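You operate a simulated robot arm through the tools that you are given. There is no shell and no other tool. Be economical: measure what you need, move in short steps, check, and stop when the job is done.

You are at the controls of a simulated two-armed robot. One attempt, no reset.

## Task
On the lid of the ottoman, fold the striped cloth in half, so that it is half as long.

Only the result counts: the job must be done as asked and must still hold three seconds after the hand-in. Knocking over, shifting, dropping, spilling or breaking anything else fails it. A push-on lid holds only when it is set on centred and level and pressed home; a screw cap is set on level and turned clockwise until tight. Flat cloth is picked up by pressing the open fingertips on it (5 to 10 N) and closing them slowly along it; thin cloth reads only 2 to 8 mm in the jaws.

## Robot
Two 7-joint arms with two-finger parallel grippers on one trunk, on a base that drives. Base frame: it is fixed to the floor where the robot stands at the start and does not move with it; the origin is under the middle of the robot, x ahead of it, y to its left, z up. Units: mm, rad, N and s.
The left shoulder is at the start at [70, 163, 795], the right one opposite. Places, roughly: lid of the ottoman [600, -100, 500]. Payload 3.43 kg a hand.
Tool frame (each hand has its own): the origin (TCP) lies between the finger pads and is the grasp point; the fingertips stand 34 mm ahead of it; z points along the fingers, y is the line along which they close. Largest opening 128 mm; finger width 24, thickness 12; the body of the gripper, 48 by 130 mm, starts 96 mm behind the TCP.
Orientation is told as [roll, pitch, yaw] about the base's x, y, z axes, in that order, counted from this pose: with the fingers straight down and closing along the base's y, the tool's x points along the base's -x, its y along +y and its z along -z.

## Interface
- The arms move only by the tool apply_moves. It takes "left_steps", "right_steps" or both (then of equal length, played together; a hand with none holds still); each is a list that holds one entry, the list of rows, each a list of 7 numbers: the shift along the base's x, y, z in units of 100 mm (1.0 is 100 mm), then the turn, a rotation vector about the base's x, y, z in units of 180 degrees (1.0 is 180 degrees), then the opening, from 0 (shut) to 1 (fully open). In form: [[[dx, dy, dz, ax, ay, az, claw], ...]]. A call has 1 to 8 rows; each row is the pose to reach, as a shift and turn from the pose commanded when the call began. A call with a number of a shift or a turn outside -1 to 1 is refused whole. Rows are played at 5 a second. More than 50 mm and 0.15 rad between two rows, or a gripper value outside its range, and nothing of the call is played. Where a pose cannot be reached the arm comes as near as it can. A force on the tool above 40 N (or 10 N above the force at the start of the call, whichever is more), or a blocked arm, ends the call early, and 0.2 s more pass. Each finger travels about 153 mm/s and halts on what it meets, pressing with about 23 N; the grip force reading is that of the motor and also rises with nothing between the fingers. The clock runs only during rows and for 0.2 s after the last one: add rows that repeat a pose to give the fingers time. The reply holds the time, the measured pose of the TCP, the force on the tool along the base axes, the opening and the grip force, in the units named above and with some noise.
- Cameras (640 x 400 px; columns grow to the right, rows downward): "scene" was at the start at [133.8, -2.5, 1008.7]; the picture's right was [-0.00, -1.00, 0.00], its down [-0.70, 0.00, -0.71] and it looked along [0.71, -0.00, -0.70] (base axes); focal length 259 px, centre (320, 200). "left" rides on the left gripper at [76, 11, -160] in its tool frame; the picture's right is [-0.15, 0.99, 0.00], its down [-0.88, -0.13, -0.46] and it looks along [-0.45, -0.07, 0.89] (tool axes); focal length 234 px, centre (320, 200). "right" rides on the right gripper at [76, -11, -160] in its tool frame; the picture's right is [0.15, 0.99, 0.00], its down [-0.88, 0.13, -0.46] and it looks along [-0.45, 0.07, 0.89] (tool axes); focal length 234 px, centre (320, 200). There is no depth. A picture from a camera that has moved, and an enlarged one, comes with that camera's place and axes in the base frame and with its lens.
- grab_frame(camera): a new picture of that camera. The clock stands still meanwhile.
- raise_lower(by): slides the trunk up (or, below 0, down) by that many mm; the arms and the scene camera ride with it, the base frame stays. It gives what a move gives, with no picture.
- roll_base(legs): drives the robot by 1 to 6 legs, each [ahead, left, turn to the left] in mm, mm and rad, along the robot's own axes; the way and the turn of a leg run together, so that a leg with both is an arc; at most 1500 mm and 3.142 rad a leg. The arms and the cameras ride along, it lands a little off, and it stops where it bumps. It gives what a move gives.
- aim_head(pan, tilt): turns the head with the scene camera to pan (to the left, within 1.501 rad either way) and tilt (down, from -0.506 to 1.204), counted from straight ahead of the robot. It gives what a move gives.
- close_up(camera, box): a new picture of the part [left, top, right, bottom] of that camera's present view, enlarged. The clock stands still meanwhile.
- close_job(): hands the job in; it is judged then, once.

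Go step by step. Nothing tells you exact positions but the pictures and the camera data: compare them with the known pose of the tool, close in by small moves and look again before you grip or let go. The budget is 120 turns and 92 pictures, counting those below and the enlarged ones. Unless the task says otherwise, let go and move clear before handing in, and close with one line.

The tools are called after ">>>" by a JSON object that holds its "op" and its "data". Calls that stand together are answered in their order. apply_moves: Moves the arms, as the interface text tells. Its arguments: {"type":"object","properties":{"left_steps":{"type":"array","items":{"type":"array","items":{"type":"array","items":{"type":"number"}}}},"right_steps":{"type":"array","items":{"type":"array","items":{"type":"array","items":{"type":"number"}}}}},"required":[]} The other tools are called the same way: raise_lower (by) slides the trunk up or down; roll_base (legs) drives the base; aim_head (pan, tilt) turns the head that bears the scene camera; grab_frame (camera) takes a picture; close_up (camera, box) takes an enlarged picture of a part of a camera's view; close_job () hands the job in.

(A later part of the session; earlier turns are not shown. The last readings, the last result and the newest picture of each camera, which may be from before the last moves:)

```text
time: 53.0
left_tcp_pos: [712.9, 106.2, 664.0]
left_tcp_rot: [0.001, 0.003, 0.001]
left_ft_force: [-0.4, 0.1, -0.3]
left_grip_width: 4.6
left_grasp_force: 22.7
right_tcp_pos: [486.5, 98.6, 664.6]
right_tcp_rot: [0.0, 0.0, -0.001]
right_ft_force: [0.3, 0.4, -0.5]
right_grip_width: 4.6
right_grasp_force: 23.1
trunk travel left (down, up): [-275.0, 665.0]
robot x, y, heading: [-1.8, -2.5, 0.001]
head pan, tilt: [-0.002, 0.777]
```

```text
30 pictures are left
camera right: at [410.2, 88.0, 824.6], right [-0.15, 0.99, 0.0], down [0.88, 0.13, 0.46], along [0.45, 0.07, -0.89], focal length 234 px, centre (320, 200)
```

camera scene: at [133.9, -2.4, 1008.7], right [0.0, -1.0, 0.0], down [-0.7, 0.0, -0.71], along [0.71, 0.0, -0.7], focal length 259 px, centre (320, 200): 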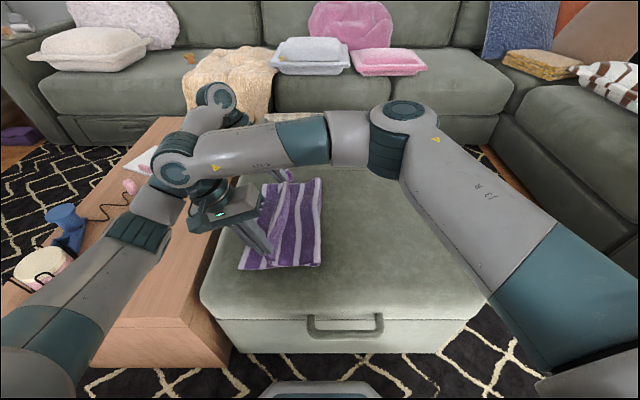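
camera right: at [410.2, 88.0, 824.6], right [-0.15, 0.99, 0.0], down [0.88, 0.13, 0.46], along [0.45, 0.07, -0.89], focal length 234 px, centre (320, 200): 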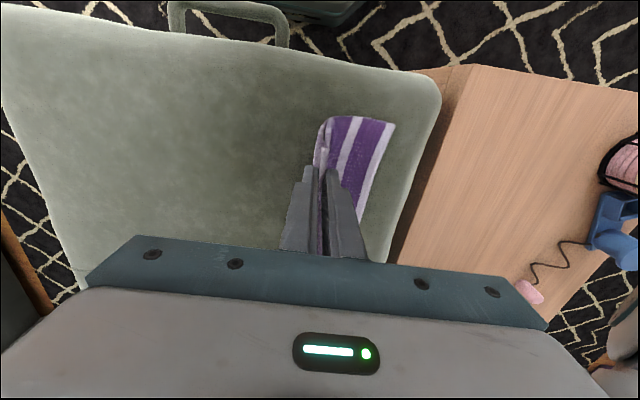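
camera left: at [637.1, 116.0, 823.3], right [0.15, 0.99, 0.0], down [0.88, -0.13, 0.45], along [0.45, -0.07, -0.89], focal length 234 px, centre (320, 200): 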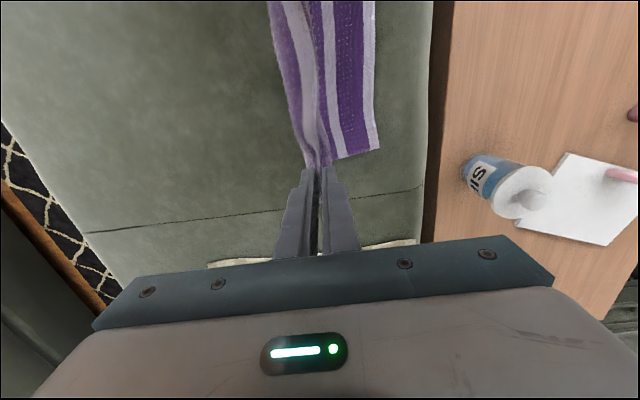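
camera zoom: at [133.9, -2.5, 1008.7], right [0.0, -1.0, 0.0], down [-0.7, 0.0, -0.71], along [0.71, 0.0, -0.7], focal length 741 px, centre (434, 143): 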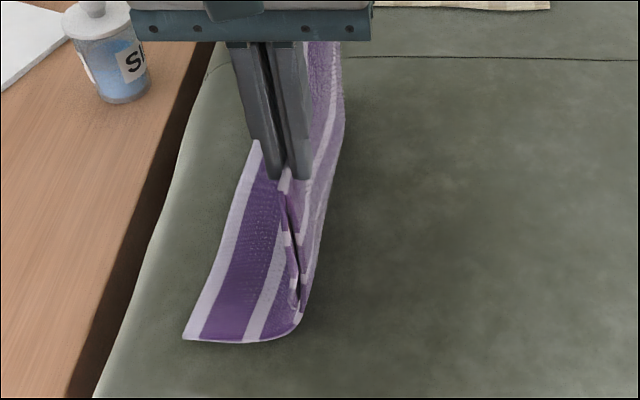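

The tail now hangs free and straight, so the rim has opened. I carry the hands left at this height so the hanging edge comes over the left border.

>>> {"op": "apply_moves", "data": {"right_steps": [[[0, 0.2, 0, 0, 0, 0, 0], [0, 0.4, 0, 0, 0, 0, 0], [0, 0.6, 0, 0, 0, 0, 0], [0, 0.8, 0, 0, 0, 0, 0], [0, 0.8, 0, 0, 0, 0, 0], [0, 0.8, 0, 0, 0, 0, 0]]], "left_steps": [[[0, 0.2, 0, 0, 0, 0, 0], [0, 0.4, 0, 0, 0, 0, 0], [0, 0.6, 0, 0, 0, 0, 0], [0, 0.75, 0, 0, 0, 0, 0], [0, 0.75, 0, 0, 0, 0, 0], [0, 0.75, 0, 0, 0, 0, 0]]]}}

>>> {"op": "grab_frame", "data": {"camera": "scene"}}

>>> {"op": "grab_frame", "data": {"camera": "right"}}

```text
time: 54.4
left_tcp_pos: [715.1, 181.5, 666.4]
left_tcp_rot: [-0.001, 0.001, 0.0]
left_ft_force: [0.2, -0.3, -0.9]
left_grip_width: 4.5
left_grasp_force: 22.9
right_tcp_pos: [484.6, 179.5, 666.2]
right_tcp_rot: [-0.001, 0.0, 0.001]
right_ft_force: [0.3, -0.3, -0.7]
right_grip_width: 4.9
right_grasp_force: 23.1
trunk travel left (down, up): [-275.0, 665.0]
robot x, y, heading: [0.0, -2.2, -0.003]
head pan, tilt: [-0.002, 0.777]
```

```text
29 pictures are left
camera scene: at [133.9, -2.5, 1008.7], right [0.0, -1.0, 0.0], down [-0.7, 0.0, -0.71], along [0.71, 0.0, -0.7], focal length 259 px, centre (320, 200)
```

scene: 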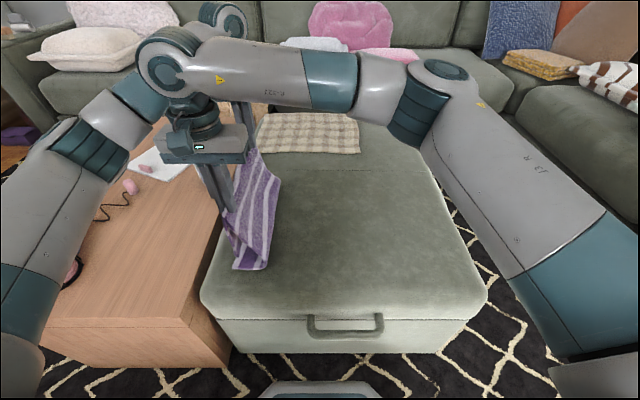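

```text
28 pictures are left
camera right: at [409.6, 169.8, 825.7], right [-0.15, 0.99, 0.0], down [0.88, 0.13, 0.46], along [0.45, 0.07, -0.89], focal length 234 px, centre (320, 200)
```

right: 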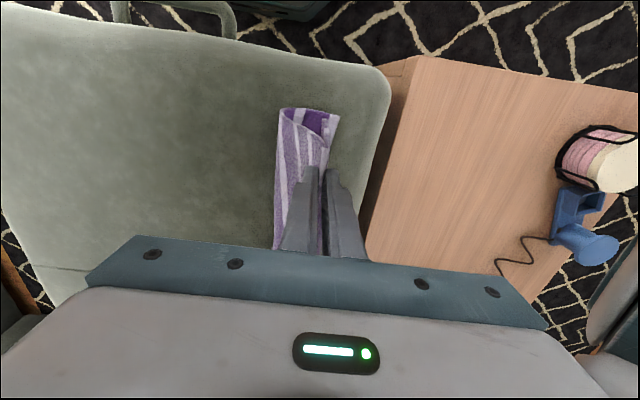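

>>> {"op": "close_up", "data": {"camera": "scene", "box": [180, 140, 340, 290]}}

```text
2.67 times, centred on (260, 215) of scene
camera zoom: at [133.9, -2.5, 1008.7], right [0.0, -1.0, 0.0], down [-0.7, 0.0, -0.71], along [0.71, 0.0, -0.7], focal length 691 px, centre (480, 160)
```

zoom: 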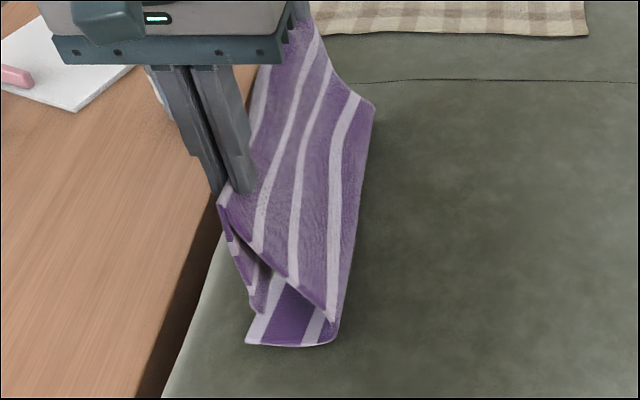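

The edge hangs straight at y≈190, just above the lid. Now I lower while drawing the hands back right, so the edge lands at y≈195–200 and the tail lays out leftward.

>>> {"op": "apply_moves", "data": {"right_steps": [[[0, 0.1, 0, 0, 0, 0, 0], [0, 0.12, -0.08, 0, 0, 0, 0], [0, 0.12, -0.16, 0, 0, 0, 0], [0, 0.02, -0.2, 0, 0, 0, 0], [0, -0.08, -0.26, 0, 0, 0, 0], [0, -0.18, -0.31, 0, 0, 0, 0], [0, -0.28, -0.36, 0, 0, 0, 0], [0, -0.28, -0.36, 0, 0, 0, 0]]], "left_steps": [[[0, 0.08, 0, 0, 0, 0, 0], [0, 0.1, -0.03, 0, 0, 0, 0], [0, 0.1, -0.07, 0, 0, 0, 0], [0, 0, -0.1, 0, 0, 0, 0], [0, -0.13, -0.15, 0, 0, 0, 0], [0, -0.27, -0.2, 0, 0, 0, 0], [0, -0.4, -0.26, 0, 0, 0, 0], [0, -0.4, -0.26, 0, 0, 0, 0]]]}}

>>> {"op": "close_up", "data": {"camera": "scene", "box": [180, 140, 340, 290]}}

```text
time: 56.2
left_tcp_pos: [713.7, 143.3, 638.3]
left_tcp_rot: [0.002, 0.0, 0.003]
left_ft_force: [-0.6, 0.2, 0.1]
left_grip_width: 4.3
left_grasp_force: 22.9
right_tcp_pos: [486.3, 151.9, 628.9]
right_tcp_rot: [0.0, 0.0, -0.001]
right_ft_force: [0.3, -0.3, 0.3]
right_grip_width: 4.7
right_grasp_force: 23.5
trunk travel left (down, up): [-275.0, 665.0]
robot x, y, heading: [-3.5, -0.7, 0.005]
head pan, tilt: [-0.002, 0.777]
```

```text
2.67 times, centred on (260, 215) of scene
camera zoom: at [133.9, -2.4, 1008.7], right [0.0, -1.0, 0.0], down [-0.7, 0.0, -0.71], along [0.71, 0.0, -0.7], focal length 691 px, centre (480, 160)
```

zoom: 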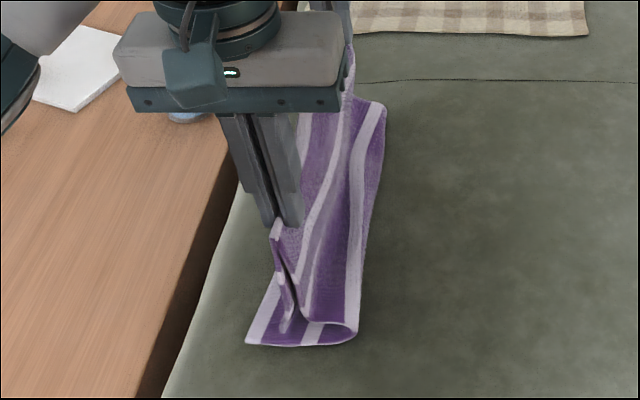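

The edge swung back with the hands because it wasn't really touching; the tail is only about 120 mm long. I go back left a bit higher, then lower far enough that the edge firmly rests on the lid.

>>> {"op": "apply_moves", "data": {"right_steps": [[[0, 0.05, 0.15, 0, 0, 0, 0], [0, 0.28, 0.17, 0, 0, 0, 0], [0, 0.55, 0.17, 0, 0, 0, 0], [0, 0.55, 0.17, 0, 0, 0, 0], [0, 0.55, 0.17, 0, 0, 0, 0], [0, 0.55, 0.0, 0, 0, 0, 0], [0, 0.53, -0.15, 0, 0, 0, 0], [0, 0.53, -0.15, 0, 0, 0, 0]]], "left_steps": [[[0, 0.05, 0.15, 0, 0, 0, 0], [0, 0.28, 0.17, 0, 0, 0, 0], [0, 0.56, 0.17, 0, 0, 0, 0], [0, 0.56, 0.17, 0, 0, 0, 0], [0, 0.56, 0.17, 0, 0, 0, 0], [0, 0.56, 0.0, 0, 0, 0, 0], [0, 0.54, -0.15, 0, 0, 0, 0], [0, 0.54, -0.15, 0, 0, 0, 0]]]}}

>>> {"op": "close_up", "data": {"camera": "scene", "box": [180, 140, 340, 290]}}

>>> {"op": "grab_frame", "data": {"camera": "left"}}

```text
time: 58.0
left_tcp_pos: [713.8, 195.4, 625.5]
left_tcp_rot: [0.001, 0.0, 0.002]
left_ft_force: [0.1, 0.4, 0.2]
left_grip_width: 4.5
left_grasp_force: 22.7
right_tcp_pos: [487.1, 205.0, 615.6]
right_tcp_rot: [-0.001, 0.001, 0.001]
right_ft_force: [0.1, -0.8, 0.4]
right_grip_width: 4.9
right_grasp_force: 22.6
trunk travel left (down, up): [-275.0, 665.0]
robot x, y, heading: [-4.9, 3.0, 0.002]
head pan, tilt: [-0.002, 0.777]
```

```text
2.67 times, centred on (260, 215) of scene
camera zoom: at [133.8, -2.4, 1008.7], right [0.0, -1.0, 0.0], down [-0.7, 0.0, -0.71], along [0.71, 0.0, -0.7], focal length 691 px, centre (480, 160)
```

zoom: 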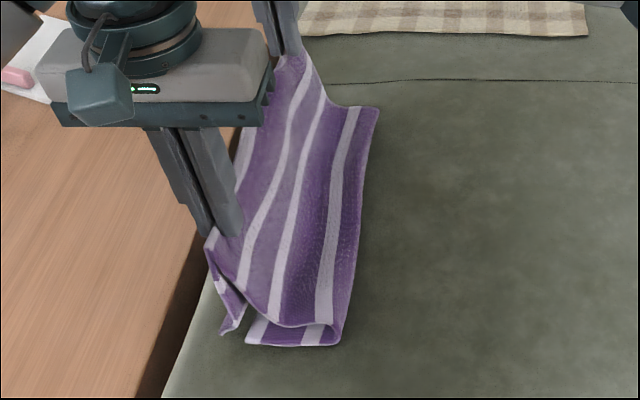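

```text
24 pictures are left
camera left: at [637.0, 206.6, 783.7], right [0.14, 0.99, 0.0], down [0.88, -0.13, 0.46], along [0.45, -0.07, -0.89], focal length 234 px, centre (320, 200)
```

left: 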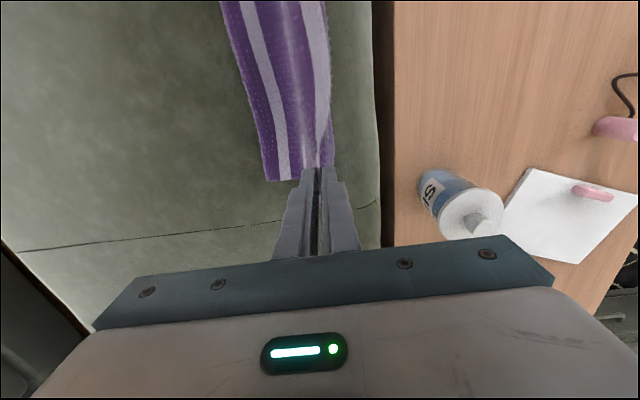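

The near edge now rests at y≈223, beyond the border, which leaves room for a little drag. I lower and draw right along an arc.

>>> {"op": "apply_moves", "data": {"right_steps": [[[0, -0.12, -0.13, 0, 0, 0, 0], [0, -0.28, -0.2, 0, 0, 0, 0], [0, -0.45, -0.27, 0, 0, 0, 0], [0, -0.62, -0.36, 0, 0, 0, 0], [0, -0.62, -0.36, 0, 0, 0, 0]]], "left_steps": [[[0, -0.12, -0.13, 0, 0, 0, 0], [0, -0.28, -0.2, 0, 0, 0, 0], [0, -0.46, -0.27, 0, 0, 0, 0], [0, -0.64, -0.36, 0, 0, 0, 0], [0, -0.64, -0.36, 0, 0, 0, 0]]]}}

>>> {"op": "close_up", "data": {"camera": "scene", "box": [180, 140, 340, 290]}}

>>> {"op": "grab_frame", "data": {"camera": "left"}}

```text
time: 59.2
left_tcp_pos: [713.2, 131.6, 589.2]
left_tcp_rot: [-0.001, -0.001, 0.002]
left_ft_force: [0.0, -0.1, 0.0]
left_grip_width: 4.7
left_grasp_force: 22.8
right_tcp_pos: [485.2, 141.5, 581.1]
right_tcp_rot: [-0.002, 0.001, -0.001]
right_ft_force: [0.1, 0.4, -0.5]
right_grip_width: 4.8
right_grasp_force: 23.0
trunk travel left (down, up): [-275.0, 665.0]
robot x, y, heading: [-0.4, 2.2, 0.0]
head pan, tilt: [-0.002, 0.777]
```

```text
2.67 times, centred on (260, 215) of scene
camera zoom: at [133.8, -2.5, 1008.7], right [0.0, -1.0, 0.0], down [-0.7, 0.0, -0.71], along [0.71, 0.0, -0.7], focal length 691 px, centre (480, 160)
```

zoom: 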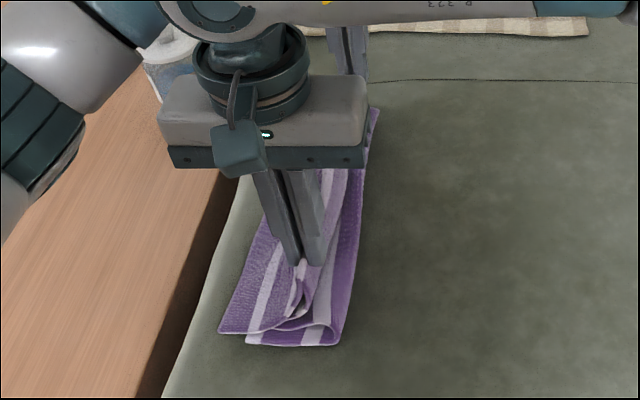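

```text
22 pictures are left
camera left: at [637.3, 142.1, 748.0], right [0.14, 0.99, 0.0], down [0.88, -0.13, 0.46], along [0.45, -0.07, -0.89], focal length 234 px, centre (320, 200)
```

left: 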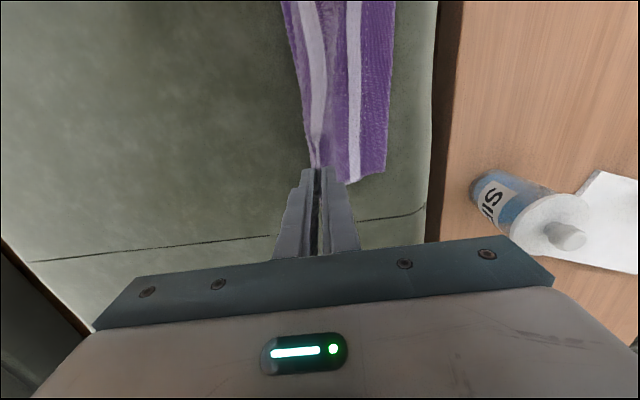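

The tail is laid outward with its edge still on the left, at y≈223 near and 205 far. I continue lowering along the arc, which will draw it back a little.

>>> {"op": "apply_moves", "data": {"right_steps": [[[0, -0.14, -0.12, 0, 0, 0, 0], [0, -0.27, -0.25, 0, 0, 0, 0], [0, -0.38, -0.38, 0, 0, 0, 0], [0, -0.46, -0.5, 0, 0, 0, 0], [0, -0.5, -0.58, 0, 0, 0, 0], [0, -0.5, -0.58, 0, 0, 0, 0]]], "left_steps": [[[0, -0.15, -0.13, 0, 0, 0, 0], [0, -0.29, -0.27, 0, 0, 0, 0], [0, -0.41, -0.41, 0, 0, 0, 0], [0, -0.5, -0.55, 0, 0, 0, 0], [0, -0.55, -0.64, 0, 0, 0, 0], [0, -0.55, -0.64, 0, 0, 0, 0]]]}}

>>> {"op": "close_up", "data": {"camera": "scene", "box": [180, 140, 340, 290]}}

>>> {"op": "grab_frame", "data": {"camera": "left"}}

```text
time: 60.6
left_tcp_pos: [712.5, 77.4, 524.6]
left_tcp_rot: [-0.002, 0.0, 0.001]
left_ft_force: [-0.3, 0.9, 0.9]
left_grip_width: 4.8
left_grasp_force: 23.6
right_tcp_pos: [486.7, 92.5, 522.0]
right_tcp_rot: [0.001, 0.0, 0.0]
right_ft_force: [-0.3, 0.4, 0.7]
right_grip_width: 4.7
right_grasp_force: 22.5
trunk travel left (down, up): [-275.0, 665.0]
robot x, y, heading: [0.9, -2.9, 0.005]
head pan, tilt: [-0.002, 0.777]
```

```text
2.67 times, centred on (260, 215) of scene
camera zoom: at [133.7, -2.5, 1008.7], right [0.0, -1.0, 0.0], down [-0.7, 0.0, -0.71], along [0.71, 0.0, -0.7], focal length 691 px, centre (480, 160)
```

zoom: 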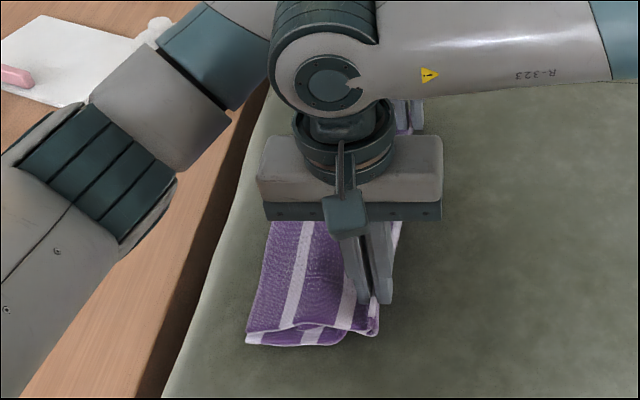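

```text
20 pictures are left
camera left: at [637.3, 87.2, 683.5], right [0.14, 0.99, 0.0], down [0.88, -0.13, 0.46], along [0.45, -0.07, -0.89], focal length 234 px, centre (320, 200)
```

left: 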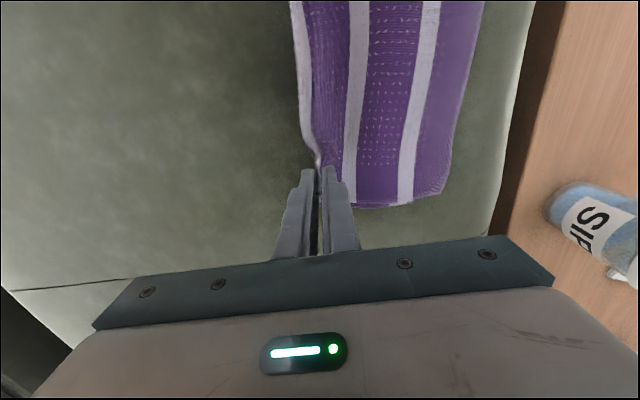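

The free edge now coincides with the left border (near y≈202, far y≈187). The rest of the sheet is bunched near y≈85 and must be drawn out to the right, so I release, back off upward and look.

>>> {"op": "apply_moves", "data": {"right_steps": [[[0, 0, -0.04, 0, 0, 0, 0], [0, 0, -0.04, 0, 0, 0, 0.08], [0, 0, -0.02, 0, 0, 0, 0.16], [0, 0, 0.1, 0, 0, 0, 0.2], [0, 0, 0.4, 0, 0, 0, 0.2], [0, 0, 0.8, 0, 0, 0, 0.2], [-0.2, -0.3, 0.95, 0, 0, 0, 0.2], [-0.2, -0.7, 0.95, 0, 0, 0, 0.2]]], "left_steps": [[[0, 0, -0.04, 0, 0, 0, 0], [0, 0, -0.04, 0, 0, 0, 0.08], [0, 0, -0.02, 0, 0, 0, 0.16], [0, 0, 0.1, 0, 0, 0, 0.2], [0, 0, 0.4, 0, 0, 0, 0.2], [0, 0, 0.8, 0, 0, 0, 0.2], [0.1, -0.3, 0.95, 0, 0, 0, 0.2], [0.1, -0.7, 0.95, 0, 0, 0, 0.2]]]}}

>>> {"op": "close_up", "data": {"camera": "scene", "box": [180, 140, 380, 290]}}

>>> {"op": "grab_frame", "data": {"camera": "left"}}

```text
time: 62.4
left_tcp_pos: [723.6, 5.3, 620.0]
left_tcp_rot: [0.002, 0.0, 0.0]
left_ft_force: [-0.5, 0.6, -0.4]
left_grip_width: 25.9
left_grasp_force: 0.1
right_tcp_pos: [465.9, 22.1, 616.2]
right_tcp_rot: [-0.001, 0.001, 0.001]
right_ft_force: [0.5, 0.5, 0.1]
right_grip_width: 25.9
right_grasp_force: 0.1
trunk travel left (down, up): [-275.0, 665.0]
robot x, y, heading: [1.7, 2.5, -0.002]
head pan, tilt: [-0.002, 0.777]
```

```text
2.67 times, centred on (280, 215) of scene
camera zoom: at [133.9, -3.3, 1008.7], right [0.0, -1.0, 0.0], down [-0.7, 0.0, -0.71], along [0.71, 0.0, -0.7], focal length 691 px, centre (427, 160)
```

zoom: 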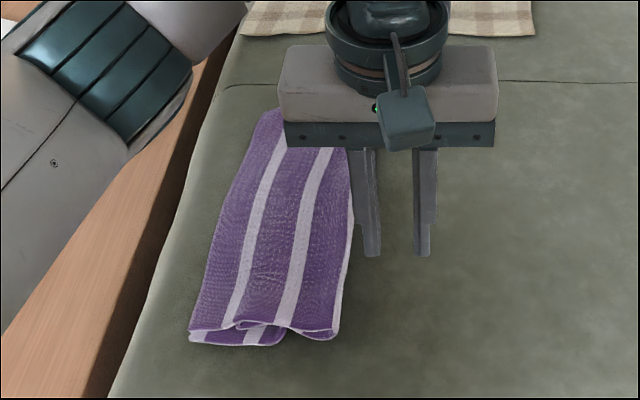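

```text
18 pictures are left
camera left: at [648.2, 15.1, 779.7], right [0.14, 0.99, 0.0], down [0.88, -0.13, 0.46], along [0.45, -0.06, -0.89], focal length 234 px, centre (320, 200)
```

left: 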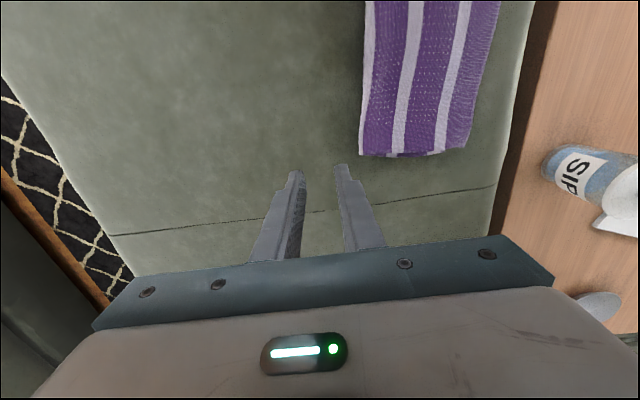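

The sheet is accordion-folded between the layers, so I'll pick up the top layer again about 60 mm from its edge. Then I pull it right to flatten the bottom layer and lay it back with a short tail. First I move above the pinch points.

>>> {"op": "apply_moves", "data": {"right_steps": [[[0.1, 0.3, 0, 0, 0, 0, 0.36], [0.22, 0.7, 0, 0, 0, 0, 0.36], [0.22, 1.0, -0.1, 0, 0, 0, 0.36]]], "left_steps": [[[-0.05, 0.3, 0, 0, 0, 0, 0.36], [-0.1, 0.7, 0, 0, 0, 0, 0.36], [-0.1, 1.0, -0.1, 0, 0, 0, 0.36]]]}}

>>> {"op": "apply_moves", "data": {"right_steps": [[[0, 0.18, -0.3, 0, 0, 0, 0.36], [0, 0.18, -0.6, 0, 0, 0, 0.36], [0, 0.18, -0.78, 0, 0, 0, 0.36], [0, 0.18, -0.82, 0, 0, 0, 0.36], [0, 0.18, -0.82, 0, 0, 0, 0.36]]], "left_steps": [[[0, 0.23, -0.3, 0, 0, 0, 0.36], [0, 0.23, -0.6, 0, 0, 0, 0.36], [0, 0.23, -0.78, 0, 0, 0, 0.36], [0, 0.23, -0.84, 0, 0, 0, 0.36], [0, 0.23, -0.84, 0, 0, 0, 0.36]]]}}

```text
time: 63.2
left_tcp_pos: [714.5, 105.0, 612.0]
left_tcp_rot: [0.001, 0.002, 0.002]
left_ft_force: [0.5, 0.8, 0.0]
left_grip_width: 46.0
left_grasp_force: 0.0
right_tcp_pos: [489.5, 123.2, 606.0]
right_tcp_rot: [0.0, 0.001, 0.0]
right_ft_force: [-0.5, 0.7, -0.1]
right_grip_width: 46.3
right_grasp_force: 0.0
trunk travel left (down, up): [-275.0, 665.0]
robot x, y, heading: [-0.9, -0.6, 0.002]
head pan, tilt: [-0.002, 0.777]
```

```text
time: 64.4
left_tcp_pos: [713.9, 129.9, 525.9]
left_tcp_rot: [-0.001, 0.0, 0.001]
left_ft_force: [-0.8, 0.1, 1.2]
left_grip_width: 45.8
left_grasp_force: 0.1
right_tcp_pos: [489.1, 141.8, 523.5]
right_tcp_rot: [-0.001, 0.001, 0.0]
right_ft_force: [-0.3, 0.9, 0.2]
right_grip_width: 45.9
right_grasp_force: 0.1
trunk travel left (down, up): [-275.0, 665.0]
robot x, y, heading: [0.9, -1.5, -0.003]
head pan, tilt: [-0.002, 0.777]
```

>>> {"op": "apply_moves", "data": {"right_steps": [[[0, 0, -0.02, 0, 0, 0, 0.36], [0, 0, -0.05, 0, 0, 0, 0.36], [0, 0, -0.05, 0, 0, 0, 0.36]]], "left_steps": [[[0, 0, -0.02, 0, 0, 0, 0.36], [0, 0, -0.05, 0, 0, 0, 0.36], [0, 0, -0.05, 0, 0, 0, 0.36]]]}}

>>> {"op": "grab_frame", "data": {"camera": "right"}}

```text
time: 65.2
left_tcp_pos: [711.6, 130.6, 522.1]
left_tcp_rot: [0.0, 0.0, 0.002]
left_ft_force: [0.1, 0.4, 0.6]
left_grip_width: 45.8
left_grasp_force: 0.0
right_tcp_pos: [488.4, 141.0, 519.9]
right_tcp_rot: [0.0, -0.001, -0.001]
right_ft_force: [-0.3, -0.3, 1.5]
right_grip_width: 45.9
right_grasp_force: 0.0
trunk travel left (down, up): [-275.0, 665.0]
robot x, y, heading: [-4.0, -0.1, 0.001]
head pan, tilt: [-0.002, 0.777]
```

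```text
17 pictures are left
camera right: at [412.4, 129.9, 678.9], right [-0.15, 0.99, 0.0], down [0.88, 0.13, 0.46], along [0.45, 0.07, -0.89], focal length 234 px, centre (320, 200)
```

right: 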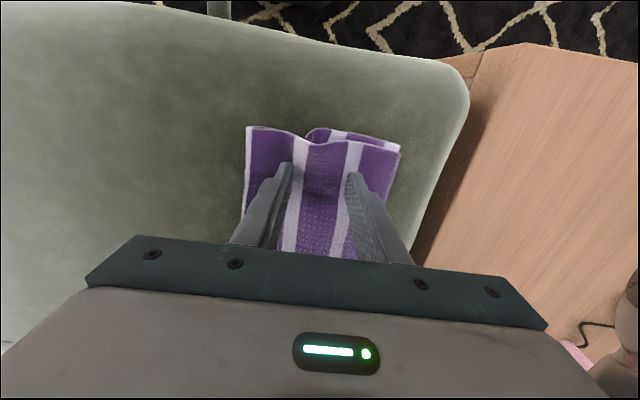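

Placement is good, so I press further to reach about 6 N.

>>> {"op": "apply_moves", "data": {"right_steps": [[[0, 0, -0.02, 0, 0, 0, 0.36], [0, 0, -0.03, 0, 0, 0, 0.36], [0, 0, -0.03, 0, 0, 0, 0.36]]], "left_steps": [[[0, 0, -0.02, 0, 0, 0, 0.36], [0, 0, -0.04, 0, 0, 0, 0.36], [0, 0, -0.04, 0, 0, 0, 0.36]]]}}

```text
time: 66.0
left_tcp_pos: [713.7, 129.3, 518.0]
left_tcp_rot: [0.001, -0.002, 0.0]
left_ft_force: [0.9, 1.4, 3.5]
left_grip_width: 46.2
left_grasp_force: 0.1
right_tcp_pos: [488.0, 141.0, 515.5]
right_tcp_rot: [0.001, 0.0, 0.0]
right_ft_force: [0.9, -0.5, 5.6]
right_grip_width: 45.4
right_grasp_force: 0.0
trunk travel left (down, up): [-275.0, 665.0]
robot x, y, heading: [1.2, 1.9, 0.0]
head pan, tilt: [-0.002, 0.777]
```

>>> {"op": "apply_moves", "data": {"right_steps": [[[0, 0, -0.005, 0, 0, 0, 0.33], [0, 0, -0.005, 0, 0, 0, 0.3], [0, 0, -0.005, 0, 0, 0, 0.27], [0, 0, -0.005, 0, 0, 0, 0.24], [0, 0, -0.005, 0, 0, 0, 0.21], [0, 0, -0.005, 0, 0, 0, 0.18], [0, 0, -0.005, 0, 0, 0, 0.15]]], "left_steps": [[[0, 0, -0.015, 0, 0, 0, 0.33], [0, 0, -0.015, 0, 0, 0, 0.3], [0, 0, -0.015, 0, 0, 0, 0.27], [0, 0, -0.015, 0, 0, 0, 0.24], [0, 0, -0.015, 0, 0, 0, 0.21], [0, 0, -0.015, 0, 0, 0, 0.18], [0, 0, -0.015, 0, 0, 0, 0.15]]]}}

>>> {"op": "apply_moves", "data": {"right_steps": [[[0, 0, 0, 0, 0, 0, 0.13], [0, 0, 0, 0, 0, 0, 0.11], [0, 0, 0, 0, 0, 0, 0.09], [0, 0, 0, 0, 0, 0, 0.07], [0, 0, 0, 0, 0, 0, 0.05], [0, 0, 0, 0, 0, 0, 0.02], [0, 0, 0, 0, 0, 0, 0], [0, 0, 0, 0, 0, 0, 0]]], "left_steps": [[[0, 0, 0, 0, 0, 0, 0.13], [0, 0, 0, 0, 0, 0, 0.11], [0, 0, 0, 0, 0, 0, 0.09], [0, 0, 0, 0, 0, 0, 0.07], [0, 0, 0, 0, 0, 0, 0.05], [0, 0, 0, 0, 0, 0, 0.02], [0, 0, 0, 0, 0, 0, 0], [0, 0, 0, 0, 0, 0, 0]]]}}

```text
time: 67.6
left_tcp_pos: [711.0, 130.1, 517.0]
left_tcp_rot: [0.001, -0.003, 0.001]
left_ft_force: [0.9, -1.3, 10.3]
left_grip_width: 18.9
left_grasp_force: 0.0
right_tcp_pos: [487.6, 140.6, 517.3]
right_tcp_rot: [0.002, -0.001, 0.001]
right_ft_force: [0.3, -1.7, 7.8]
right_grip_width: 21.6
right_grasp_force: 2.1
trunk travel left (down, up): [-275.0, 665.0]
robot x, y, heading: [-2.8, -0.1, -0.0]
head pan, tilt: [-0.002, 0.777]
```

```text
time: 69.4
left_tcp_pos: [712.0, 130.4, 516.8]
left_tcp_rot: [0.001, -0.002, 0.002]
left_ft_force: [-1.0, 0.2, 11.0]
left_grip_width: 5.1
left_grasp_force: 23.6
right_tcp_pos: [486.1, 140.2, 517.0]
right_tcp_rot: [0.001, -0.001, 0.0]
right_ft_force: [2.2, -4.3, 13.5]
right_grip_width: 14.3
right_grasp_force: 22.2
trunk travel left (down, up): [-275.0, 665.0]
robot x, y, heading: [0.1, 1.8, 0.0]
head pan, tilt: [-0.002, 0.777]
```

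The left hand holds one layer, but the right bunched several (14 mm). I reopen the right and retry with a lighter press.

>>> {"op": "apply_moves", "data": {"right_steps": [[[0, 0, 0, 0, 0, 0, 0.15], [0, 0, 0.05, 0, 0, 0, 0.3], [0, 0, 0.15, 0, 0, 0, 0.4], [0, 0, 0.15, 0, 0, 0, 0.4], [0, 0, 0.07, 0, 0, 0, 0.38], [0, 0, 0.02, 0, 0, 0, 0.38], [0, 0, 0.02, 0, 0, 0, 0.38]]]}}

>>> {"op": "grab_frame", "data": {"camera": "right"}}

```text
time: 71.0
left_tcp_pos: [711.6, 128.6, 515.2]
left_tcp_rot: [0.0, -0.003, 0.002]
left_ft_force: [-3.3, -0.9, 11.5]
left_grip_width: 5.1
left_grasp_force: 22.8
right_tcp_pos: [488.4, 141.0, 519.6]
right_tcp_rot: [-0.001, 0.001, 0.001]
right_ft_force: [-0.7, 0.0, 2.3]
right_grip_width: 48.6
right_grasp_force: 0.0
trunk travel left (down, up): [-275.0, 665.0]
robot x, y, heading: [0.4, -0.3, 0.002]
head pan, tilt: [-0.002, 0.777]
```

```text
16 pictures are left
camera right: at [411.8, 129.3, 678.0], right [-0.15, 0.99, 0.0], down [0.88, 0.13, 0.46], along [0.45, 0.07, -0.89], focal length 234 px, centre (320, 200)
```

right: 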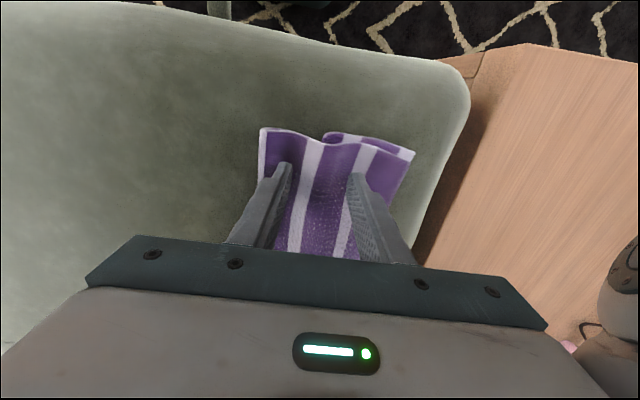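

>>> {"op": "apply_moves", "data": {"right_steps": [[[0, 0, -0.015, 0, 0, 0, 0.36], [0, 0, -0.015, 0, 0, 0, 0.33], [0, 0, -0.015, 0, 0, 0, 0.3], [0, 0, -0.015, 0, 0, 0, 0.27], [0, 0, -0.01, 0, 0, 0, 0.24], [0, 0, 0, 0, 0, 0, 0.21], [0, 0, 0, 0, 0, 0, 0.18], [0, 0, 0, 0, 0, 0, 0.15]]]}}

>>> {"op": "apply_moves", "data": {"right_steps": [[[0, 0, 0, 0, 0, 0, 0.13], [0, 0, 0, 0, 0, 0, 0.11], [0, 0, 0, 0, 0, 0, 0.09], [0, 0, 0, 0, 0, 0, 0.07], [0, 0, 0, 0, 0, 0, 0.05], [0, 0, 0, 0, 0, 0, 0.02], [0, 0, 0, 0, 0, 0, 0], [0, 0, 0, 0, 0, 0, 0]]]}}

```text
time: 72.8
left_tcp_pos: [712.8, 129.1, 515.5]
left_tcp_rot: [0.001, -0.001, 0.002]
left_ft_force: [-3.5, -1.4, 12.2]
left_grip_width: 5.2
left_grasp_force: 23.1
right_tcp_pos: [487.6, 139.4, 519.3]
right_tcp_rot: [-0.001, -0.002, 0.0]
right_ft_force: [0.3, -2.6, 1.8]
right_grip_width: 21.8
right_grasp_force: 2.4
trunk travel left (down, up): [-275.0, 665.0]
robot x, y, heading: [-2.0, 1.6, -0.002]
head pan, tilt: [-0.002, 0.777]
```

```text
time: 74.6
left_tcp_pos: [712.6, 129.4, 516.5]
left_tcp_rot: [0.0, -0.002, 0.0]
left_ft_force: [-3.1, -0.4, 12.5]
left_grip_width: 5.0
left_grasp_force: 22.8
right_tcp_pos: [487.6, 139.1, 520.2]
right_tcp_rot: [0.001, -0.001, 0.0]
right_ft_force: [0.8, 1.0, 2.1]
right_grip_width: 13.5
right_grasp_force: 22.6
trunk travel left (down, up): [-275.0, 665.0]
robot x, y, heading: [-5.1, 0.8, 0.002]
head pan, tilt: [-0.002, 0.777]
```

The right still grabs inner folds. I let the right go and use the left hand alone to lift and pull the accordion out to the right first, then look.

>>> {"op": "apply_moves", "data": {"right_steps": [[[0, 0, 0, 0, 0, 0, 0.15], [0, 0, 0.03, 0, 0, 0, 0.3], [0, 0, 0.3, 0, 0, 0, 0.36], [0, 0, 0.6, 0, 0, 0, 0.36], [0, 0, 0.9, 0, 0, 0, 0.36]]], "left_steps": [[[0, 0, 0.05, 0, 0, 0, 0], [0, 0, 0.1, 0, 0, 0, 0], [0, 0, 0.3, 0, 0, 0, 0], [0, -0.1, 0.6, 0, 0, 0, 0], [0, -0.2, 0.9, 0, 0, 0, 0]]]}}

>>> {"op": "apply_moves", "data": {"left_steps": [[[0, -0.25, 0.25, 0, 0, 0, 0], [0, -0.5, 0.35, 0, 0, 0, 0], [0, -0.75, 0.35, 0, 0, 0, 0], [0, -1.0, 0.35, 0, 0, 0, 0], [0, -1.0, 0.35, 0, 0, 0, 0]]], "right_steps": [[[-0.2, 0, 0, 0, 0, 0, 0.36], [-0.4, 0, 0, 0, 0, 0, 0.36], [-0.5, 0, 0, 0, 0, 0, 0.36], [-0.5, 0, 0, 0, 0, 0, 0.36], [-0.5, 0, 0, 0, 0, 0, 0.36]]]}}

>>> {"op": "close_up", "data": {"camera": "scene", "box": [180, 130, 380, 290]}}

```text
time: 75.8
left_tcp_pos: [712.6, 109.2, 607.2]
left_tcp_rot: [-0.001, 0.001, 0.003]
left_ft_force: [0.2, -0.4, -0.5]
left_grip_width: 4.9
left_grasp_force: 23.7
right_tcp_pos: [489.2, 142.9, 607.8]
right_tcp_rot: [0.0, 0.002, 0.0]
right_ft_force: [-0.2, 0.8, 0.6]
right_grip_width: 46.4
right_grasp_force: 0.0
trunk travel left (down, up): [-275.0, 665.0]
robot x, y, heading: [-2.7, 5.5, -0.004]
head pan, tilt: [-0.002, 0.777]
```

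```text
time: 76.7
left_tcp_pos: [713.3, 35.1, 640.6]
left_tcp_rot: [0.001, 0.001, 0.007]
left_ft_force: [-0.7, 0.0, -1.0]
left_grip_width: 4.8
left_grasp_force: 23.0
right_tcp_pos: [426.9, 141.7, 608.4]
right_tcp_rot: [-0.003, 0.013, 0.033]
right_ft_force: [-42.2, -7.2, 4.8]
right_grip_width: 45.9
right_grasp_force: 0.0
trunk travel left (down, up): [-275.0, 665.0]
robot x, y, heading: [-0.3, -2.3, -0.001]
head pan, tilt: [-0.002, 0.777]
stopped in row 4 (right hand): the force on the tool passed its limit (the readings are from after the stop); the commanded pose is now the measured one
```

```text
2.50 times, centred on (280, 210) of scene
camera zoom: at [133.8, -2.2, 1008.7], right [0.0, -1.0, 0.0], down [-0.7, 0.0, -0.71], along [0.71, 0.0, -0.7], focal length 648 px, centre (420, 175)
```

zoom: 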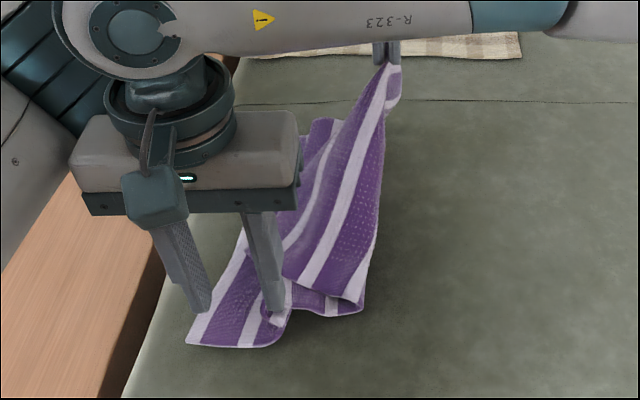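

The right hand bumped lightly against the left arm. I move it forward and away, then continue pulling the far end right to draw the bottom layer flat.

>>> {"op": "apply_moves", "data": {"right_steps": [[[0.3, -0.1, 0.1, 0, 0, 0, 0.36], [0.55, -0.3, 0.2, 0, 0, 0, 0.36], [0.6, -0.6, 0.2, 0, 0, 0, 0.36], [0.6, -1.0, 0.2, 0, 0, 0, 0.36]]]}}

>>> {"op": "apply_moves", "data": {"right_steps": [[[0, -0.2, 0, 0, 0, 0, 0.36], [0, -0.5, 0, 0, 0, 0, 0.36], [0, -0.8, 0, 0, 0, 0, 0.36], [0, -1.0, 0, 0, 0, 0, 0.36], [0, -1.0, 0, 0, 0, 0, 0.36]]], "left_steps": [[[0, -0.2, 0, 0, 0, 0, 0], [0, -0.4, -0.05, 0, 0, 0, 0], [0, -0.6, -0.15, 0, 0, 0, 0], [0, -0.8, -0.3, 0, 0, 0, 0], [0, -0.95, -0.4, 0, 0, 0, 0]]]}}

>>> {"op": "close_up", "data": {"camera": "scene", "box": [180, 130, 420, 290]}}

```text
time: 76.9
left_tcp_pos: [713.5, 34.7, 641.3]
left_tcp_rot: [0.002, 0.001, 0.005]
left_ft_force: [-0.6, -0.5, -0.4]
left_grip_width: 4.9
left_grasp_force: 23.6
right_tcp_pos: [428.2, 141.4, 609.3]
right_tcp_rot: [-0.005, 0.018, 0.045]
right_ft_force: [-3.5, -3.3, 0.6]
right_grip_width: 46.0
right_grasp_force: 0.0
trunk travel left (down, up): [-275.0, 665.0]
robot x, y, heading: [1.4, -0.8, -0.004]
head pan, tilt: [-0.002, 0.777]
stopped in row 1 (right hand): the force on the tool passed its limit (the readings are from after the stop); the commanded pose is now the measured one
```

```text
time: 78.2
left_tcp_pos: [715.0, -55.3, 601.1]
left_tcp_rot: [0.001, 0.003, 0.013]
left_ft_force: [-0.3, 0.3, -1.3]
left_grip_width: 4.8
left_grasp_force: 23.2
right_tcp_pos: [429.7, 36.5, 608.5]
right_tcp_rot: [-0.014, 0.02, 0.045]
right_ft_force: [-4.1, -4.9, 1.6]
right_grip_width: 46.3
right_grasp_force: 0.1
trunk travel left (down, up): [-275.0, 665.0]
robot x, y, heading: [0.8, 1.2, -0.0]
head pan, tilt: [-0.002, 0.777]
stopped in row 5 (right hand): the force on the tool passed its limit (the readings are from after the stop); the commanded pose is now the measured one
```

```text
2.50 times, centred on (300, 210) of scene
camera zoom: at [133.9, -2.4, 1008.7], right [0.0, -1.0, 0.0], down [-0.7, 0.0, -0.71], along [0.71, 0.0, -0.7], focal length 648 px, centre (370, 175)
```

zoom: 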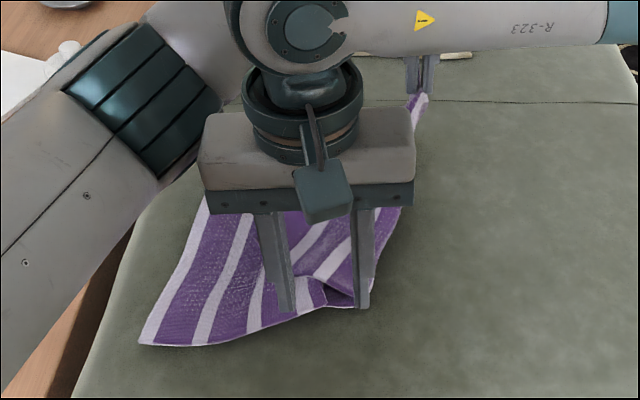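

The cloth is spreading flat, but the right gripper still touches the left forearm. I move the right hand away to the right.

>>> {"op": "apply_moves", "data": {"right_steps": [[[0, -0.2, 0.05, 0, 0, 0, 0.36], [0, -0.45, 0.1, 0, 0, 0, 0.36], [0, -0.7, 0.15, 0, 0, 0, 0.36], [0, -1.0, 0.2, 0, 0, 0, 0.36], [0, -1.0, 0.2, 0, 0, 0, 0.36]]]}}

>>> {"op": "grab_frame", "data": {"camera": "scene"}}

```text
time: 79.4
left_tcp_pos: [714.3, -55.6, 601.8]
left_tcp_rot: [0.002, -0.001, 0.012]
left_ft_force: [-0.3, -0.1, 0.2]
left_grip_width: 4.9
left_grasp_force: 22.7
right_tcp_pos: [430.5, -63.1, 630.3]
right_tcp_rot: [-0.012, 0.018, 0.045]
right_ft_force: [0.3, 0.6, 1.1]
right_grip_width: 46.1
right_grasp_force: 0.0
trunk travel left (down, up): [-275.0, 665.0]
robot x, y, heading: [0.2, 5.4, 0.0]
head pan, tilt: [-0.002, 0.777]
```

```text
13 pictures are left
camera scene: at [133.8, -2.6, 1008.7], right [0.0, -1.0, 0.0], down [-0.7, 0.0, -0.71], along [0.71, 0.0, -0.7], focal length 259 px, centre (320, 200)
```

scene: 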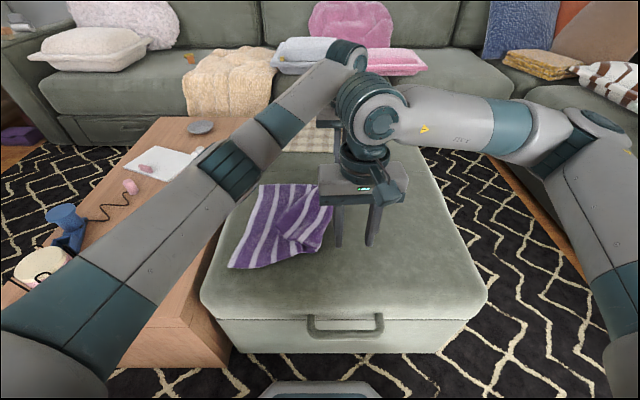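

>>> {"op": "close_up", "data": {"camera": "scene", "box": [215, 175, 345, 280]}}

```text
3.81 times, centred on (280, 228) of scene
camera zoom: at [133.8, -2.6, 1008.7], right [0.0, -1.0, 0.0], down [-0.7, 0.0, -0.71], along [0.71, 0.0, -0.7], focal length 987 px, centre (472, 95)
```

zoom: 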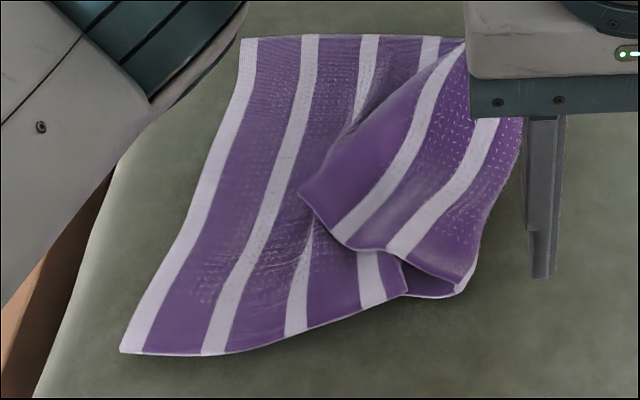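

Now it's clear: the bottom layer is nearly flat and the left hand holds the far end of the upper layer with the right orientation. I carry the far corner over to the left first and handle the near corner afterwards.

>>> {"op": "apply_moves", "data": {"left_steps": [[[0, 0.2, 0.13, 0, 0, 0, 0], [0, 0.5, 0.23, 0, 0, 0, 0], [0, 0.85, 0.23, 0, 0, 0, 0]]], "right_steps": [[[0, -0.2, 0, 0, 0, 0, 0.36], [0, -0.4, 0, 0, 0, 0, 0.36], [0, -0.6, 0, 0, 0, 0, 0.36]]]}}

>>> {"op": "apply_moves", "data": {"left_steps": [[[0, 0.4, -0.1, 0, 0, 0, 0], [0, 0.75, -0.23, 0, 0, 0, 0], [0, 1.0, -0.3, 0, 0, 0, 0]]]}}

>>> {"op": "apply_moves", "data": {"left_steps": [[[0, 0.3, -0.07, 0, 0, 0, 0], [0, 0.55, -0.13, 0, 0, 0, 0], [0, 0.75, -0.15, 0, 0, 0, 0], [0, 0.75, -0.15, 0, 0, 0, 0], [0, 0.78, -0.27, 0, 0, 0, 0], [0, 0.78, -0.4, 0, 0, 0, 0], [0, 0.78, -0.4, 0, 0, 0, 0]]]}}

>>> {"op": "close_up", "data": {"camera": "scene", "box": [190, 150, 350, 280]}}

```text
time: 80.2
left_tcp_pos: [713.0, 29.2, 624.2]
left_tcp_rot: [0.002, -0.001, 0.011]
left_ft_force: [0.6, -0.3, -0.8]
left_grip_width: 5.0
left_grasp_force: 23.2
right_tcp_pos: [428.5, -124.4, 629.8]
right_tcp_rot: [-0.011, 0.018, 0.044]
right_ft_force: [-0.2, 0.2, 0.2]
right_grip_width: 46.3
right_grasp_force: 0.1
trunk travel left (down, up): [-275.0, 665.0]
robot x, y, heading: [0.3, -1.4, 0.001]
head pan, tilt: [-0.002, 0.777]
```

```text
time: 81.0
left_tcp_pos: [714.5, 128.3, 595.9]
left_tcp_rot: [0.002, 0.0, 0.01]
left_ft_force: [0.5, 1.2, -0.6]
left_grip_width: 5.1
left_grasp_force: 22.9
right_tcp_pos: [429.9, -125.5, 630.3]
right_tcp_rot: [-0.011, 0.017, 0.045]
right_ft_force: [-0.2, 0.2, 0.4]
right_grip_width: 46.3
right_grasp_force: 0.1
trunk travel left (down, up): [-275.0, 665.0]
robot x, y, heading: [-3.6, 3.2, 0.002]
head pan, tilt: [-0.002, 0.777]
```

```text
time: 82.6
left_tcp_pos: [714.6, 208.7, 555.0]
left_tcp_rot: [0.001, 0.0, 0.01]
left_ft_force: [-0.3, -0.3, -0.6]
left_grip_width: 4.8
left_grasp_force: 23.1
right_tcp_pos: [429.1, -124.4, 630.6]
right_tcp_rot: [-0.013, 0.018, 0.046]
right_ft_force: [0.5, -0.2, 0.6]
right_grip_width: 45.6
right_grasp_force: 0.1
trunk travel left (down, up): [-275.0, 665.0]
robot x, y, heading: [-1.2, 1.2, -0.002]
head pan, tilt: [-0.002, 0.777]
```

```text
3.08 times, centred on (270, 215) of scene
camera zoom: at [133.8, -2.5, 1008.7], right [0.0, -1.0, 0.0], down [-0.7, 0.0, -0.71], along [0.71, 0.0, -0.7], focal length 798 px, centre (474, 154)
```

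zoom: 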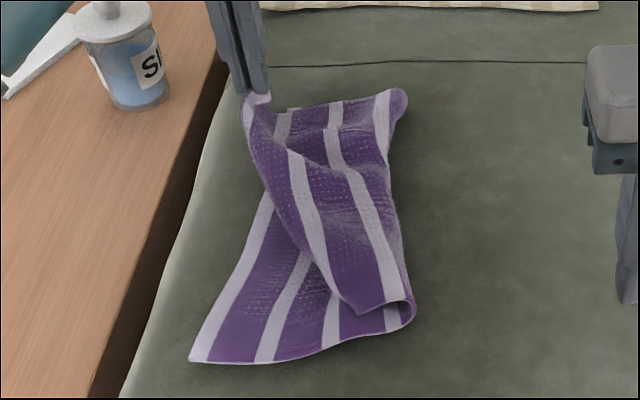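

The far corner is over the left border and the upper layer drapes well. I now lay the far tail down.

>>> {"op": "apply_moves", "data": {"left_steps": [[[0, -0.13, -0.07, 0, 0, 0, 0], [0, -0.28, -0.13, 0, 0, 0, 0], [0, -0.43, -0.21, 0, 0, 0, 0], [0, -0.56, -0.3, 0, 0, 0, 0], [0, -0.6, -0.36, 0, 0, 0, 0], [0, -0.6, -0.36, 0, 0, 0, 0]]]}}

>>> {"op": "grab_frame", "data": {"camera": "left"}}

```text
time: 84.0
left_tcp_pos: [715.5, 147.2, 519.7]
left_tcp_rot: [0.001, -0.003, 0.013]
left_ft_force: [0.7, 3.5, 6.6]
left_grip_width: 5.5
left_grasp_force: 23.2
right_tcp_pos: [429.4, -124.1, 629.8]
right_tcp_rot: [-0.015, 0.019, 0.046]
right_ft_force: [-0.8, -0.2, 0.1]
right_grip_width: 46.2
right_grasp_force: 0.1
trunk travel left (down, up): [-275.0, 665.0]
robot x, y, heading: [-2.8, -0.4, -0.004]
head pan, tilt: [-0.002, 0.777]
```

```text
10 pictures are left
camera left: at [638.7, 157.2, 678.4], right [0.13, 0.99, 0.0], down [0.88, -0.12, 0.46], along [0.45, -0.06, -0.89], focal length 234 px, centre (320, 200)
```

left: 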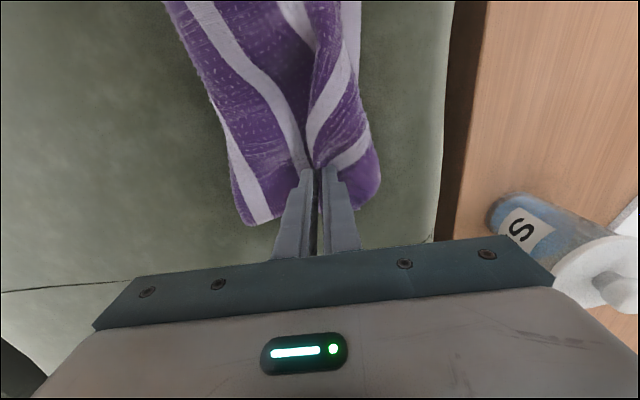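

The far edge lies outward at y≈199 and looks good. I release it and withdraw the left hand up and to the left, clear of the near corner.

>>> {"op": "apply_moves", "data": {"left_steps": [[[0, 0, 0.02, 0, 0, 0, 0.06], [0, 0, 0.02, 0, 0, 0, 0.12], [0, 0, 0.04, 0, 0, 0, 0.2], [0, 0, 0.04, 0, 0, 0, 0.28], [0, 0, 0.25, 0, 0, 0, 0.25], [0, 0, 0.6, 0, 0, 0, 0.25], [0, 0, 1.0, 0, 0, 0, 0.25]]]}}

>>> {"op": "apply_moves", "data": {"left_steps": [[[0, 0.3, 0.2, 0, 0, 0, 0.25], [0, 0.6, 0.4, 0, 0, 0, 0.25], [0, 1.0, 0.6, 0, 0, 0, 0.25], [0, 1.0, 0.8, 0, 0, 0, 0.25]]], "right_steps": [[[0.2, 0.2, 0, 0, 0, 0, 0.34], [0.4, 0.5, 0, 0, 0, 0, 0.34], [0.6, 0.8, 0, 0, 0, 0, 0.34], [0.6, 1.0, -0.1, 0, 0, 0, 0.34]]]}}

>>> {"op": "close_up", "data": {"camera": "scene", "box": [190, 150, 350, 280]}}

```text
time: 85.6
left_tcp_pos: [713.3, 147.2, 619.7]
left_tcp_rot: [0.003, 0.0, 0.012]
left_ft_force: [0.5, -0.7, -0.2]
left_grip_width: 31.9
left_grasp_force: 0.0
right_tcp_pos: [428.1, -124.7, 630.5]
right_tcp_rot: [-0.013, 0.016, 0.044]
right_ft_force: [0.5, -0.2, -0.6]
right_grip_width: 46.2
right_grasp_force: 0.1
trunk travel left (down, up): [-275.0, 665.0]
robot x, y, heading: [1.3, 0.7, -0.006]
head pan, tilt: [-0.002, 0.777]
```

```text
time: 86.6
left_tcp_pos: [715.4, 248.8, 700.1]
left_tcp_rot: [0.001, 0.002, 0.011]
left_ft_force: [-0.1, 0.4, -0.1]
left_grip_width: 31.8
left_grasp_force: 0.0
right_tcp_pos: [486.0, -23.0, 618.7]
right_tcp_rot: [-0.011, 0.02, 0.042]
right_ft_force: [0.3, 0.1, -0.2]
right_grip_width: 43.4
right_grasp_force: 0.0
trunk travel left (down, up): [-275.0, 665.0]
robot x, y, heading: [0.1, -1.6, -0.002]
head pan, tilt: [-0.002, 0.777]
```

```text
3.08 times, centred on (270, 215) of scene
camera zoom: at [133.6, -2.6, 1008.7], right [0.0, -1.0, 0.0], down [-0.7, 0.0, -0.71], along [0.71, 0.0, -0.7], focal length 798 px, centre (474, 154)
```

zoom: 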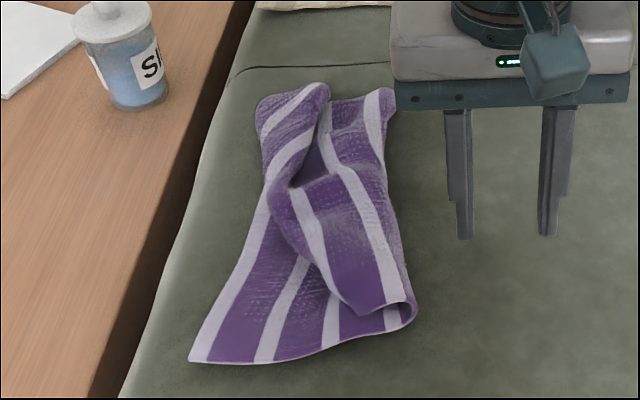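

The near end has a hidden tuck by the fold. I'll pinch the upper layer near its near corner at about (535,80), lift it to pull the tuck out, and lay it left like the far end.

>>> {"op": "apply_moves", "data": {"right_steps": [[[0.2, 0.3, 0, 0, 0, 0, 0.31], [0.35, 0.65, 0, 0, 0, 0, 0.31], [0.49, 1.0, 0, 0, 0, 0, 0.31], [0.49, 1.0, -0.4, 0, 0, 0, 0.31], [0.49, 1.0, -0.8, 0, 0, 0, 0.31], [0.49, 1.0, -0.92, 0, 0, 0, 0.31], [0.49, 1.0, -0.92, 0, 0, 0, 0.31]]]}}

>>> {"op": "apply_moves", "data": {"right_steps": [[[0, 0, -0.03, 0, 0, 0, 0.31], [0, 0, -0.06, 0, 0, 0, 0.31], [0, 0, -0.06, 0, 0, 0, 0.31]]]}}

>>> {"op": "grab_frame", "data": {"camera": "right"}}

```text
time: 88.2
left_tcp_pos: [715.5, 248.3, 701.0]
left_tcp_rot: [0.002, 0.0, 0.011]
left_ft_force: [0.0, -0.3, 0.0]
left_grip_width: 32.3
left_grasp_force: 0.2
right_tcp_pos: [538.6, 78.8, 526.1]
right_tcp_rot: [-0.012, 0.017, 0.046]
right_ft_force: [0.1, 0.5, 0.7]
right_grip_width: 39.9
right_grasp_force: 0.1
trunk travel left (down, up): [-275.0, 665.0]
robot x, y, heading: [-0.6, -2.7, 0.001]
head pan, tilt: [-0.002, 0.777]
```

```text
time: 89.0
left_tcp_pos: [714.6, 248.0, 699.1]
left_tcp_rot: [0.002, 0.0, 0.011]
left_ft_force: [0.2, 0.6, 0.5]
left_grip_width: 32.0
left_grasp_force: 0.0
right_tcp_pos: [539.0, 77.4, 521.0]
right_tcp_rot: [-0.012, 0.018, 0.045]
right_ft_force: [0.5, 1.7, 3.6]
right_grip_width: 40.6
right_grasp_force: 0.3
trunk travel left (down, up): [-275.0, 665.0]
robot x, y, heading: [-0.2, -0.6, 0.004]
head pan, tilt: [-0.002, 0.777]
```

```text
8 pictures are left
camera right: at [465.8, 64.9, 681.9], right [-0.19, 0.98, -0.01], down [0.88, 0.18, 0.44], along [0.43, 0.08, -0.9], focal length 234 px, centre (320, 200)
```

right: 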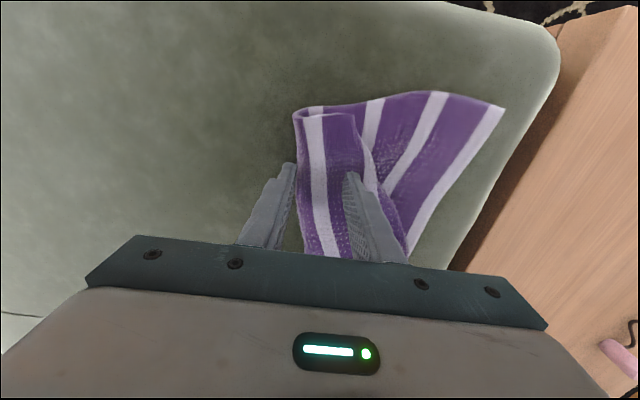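

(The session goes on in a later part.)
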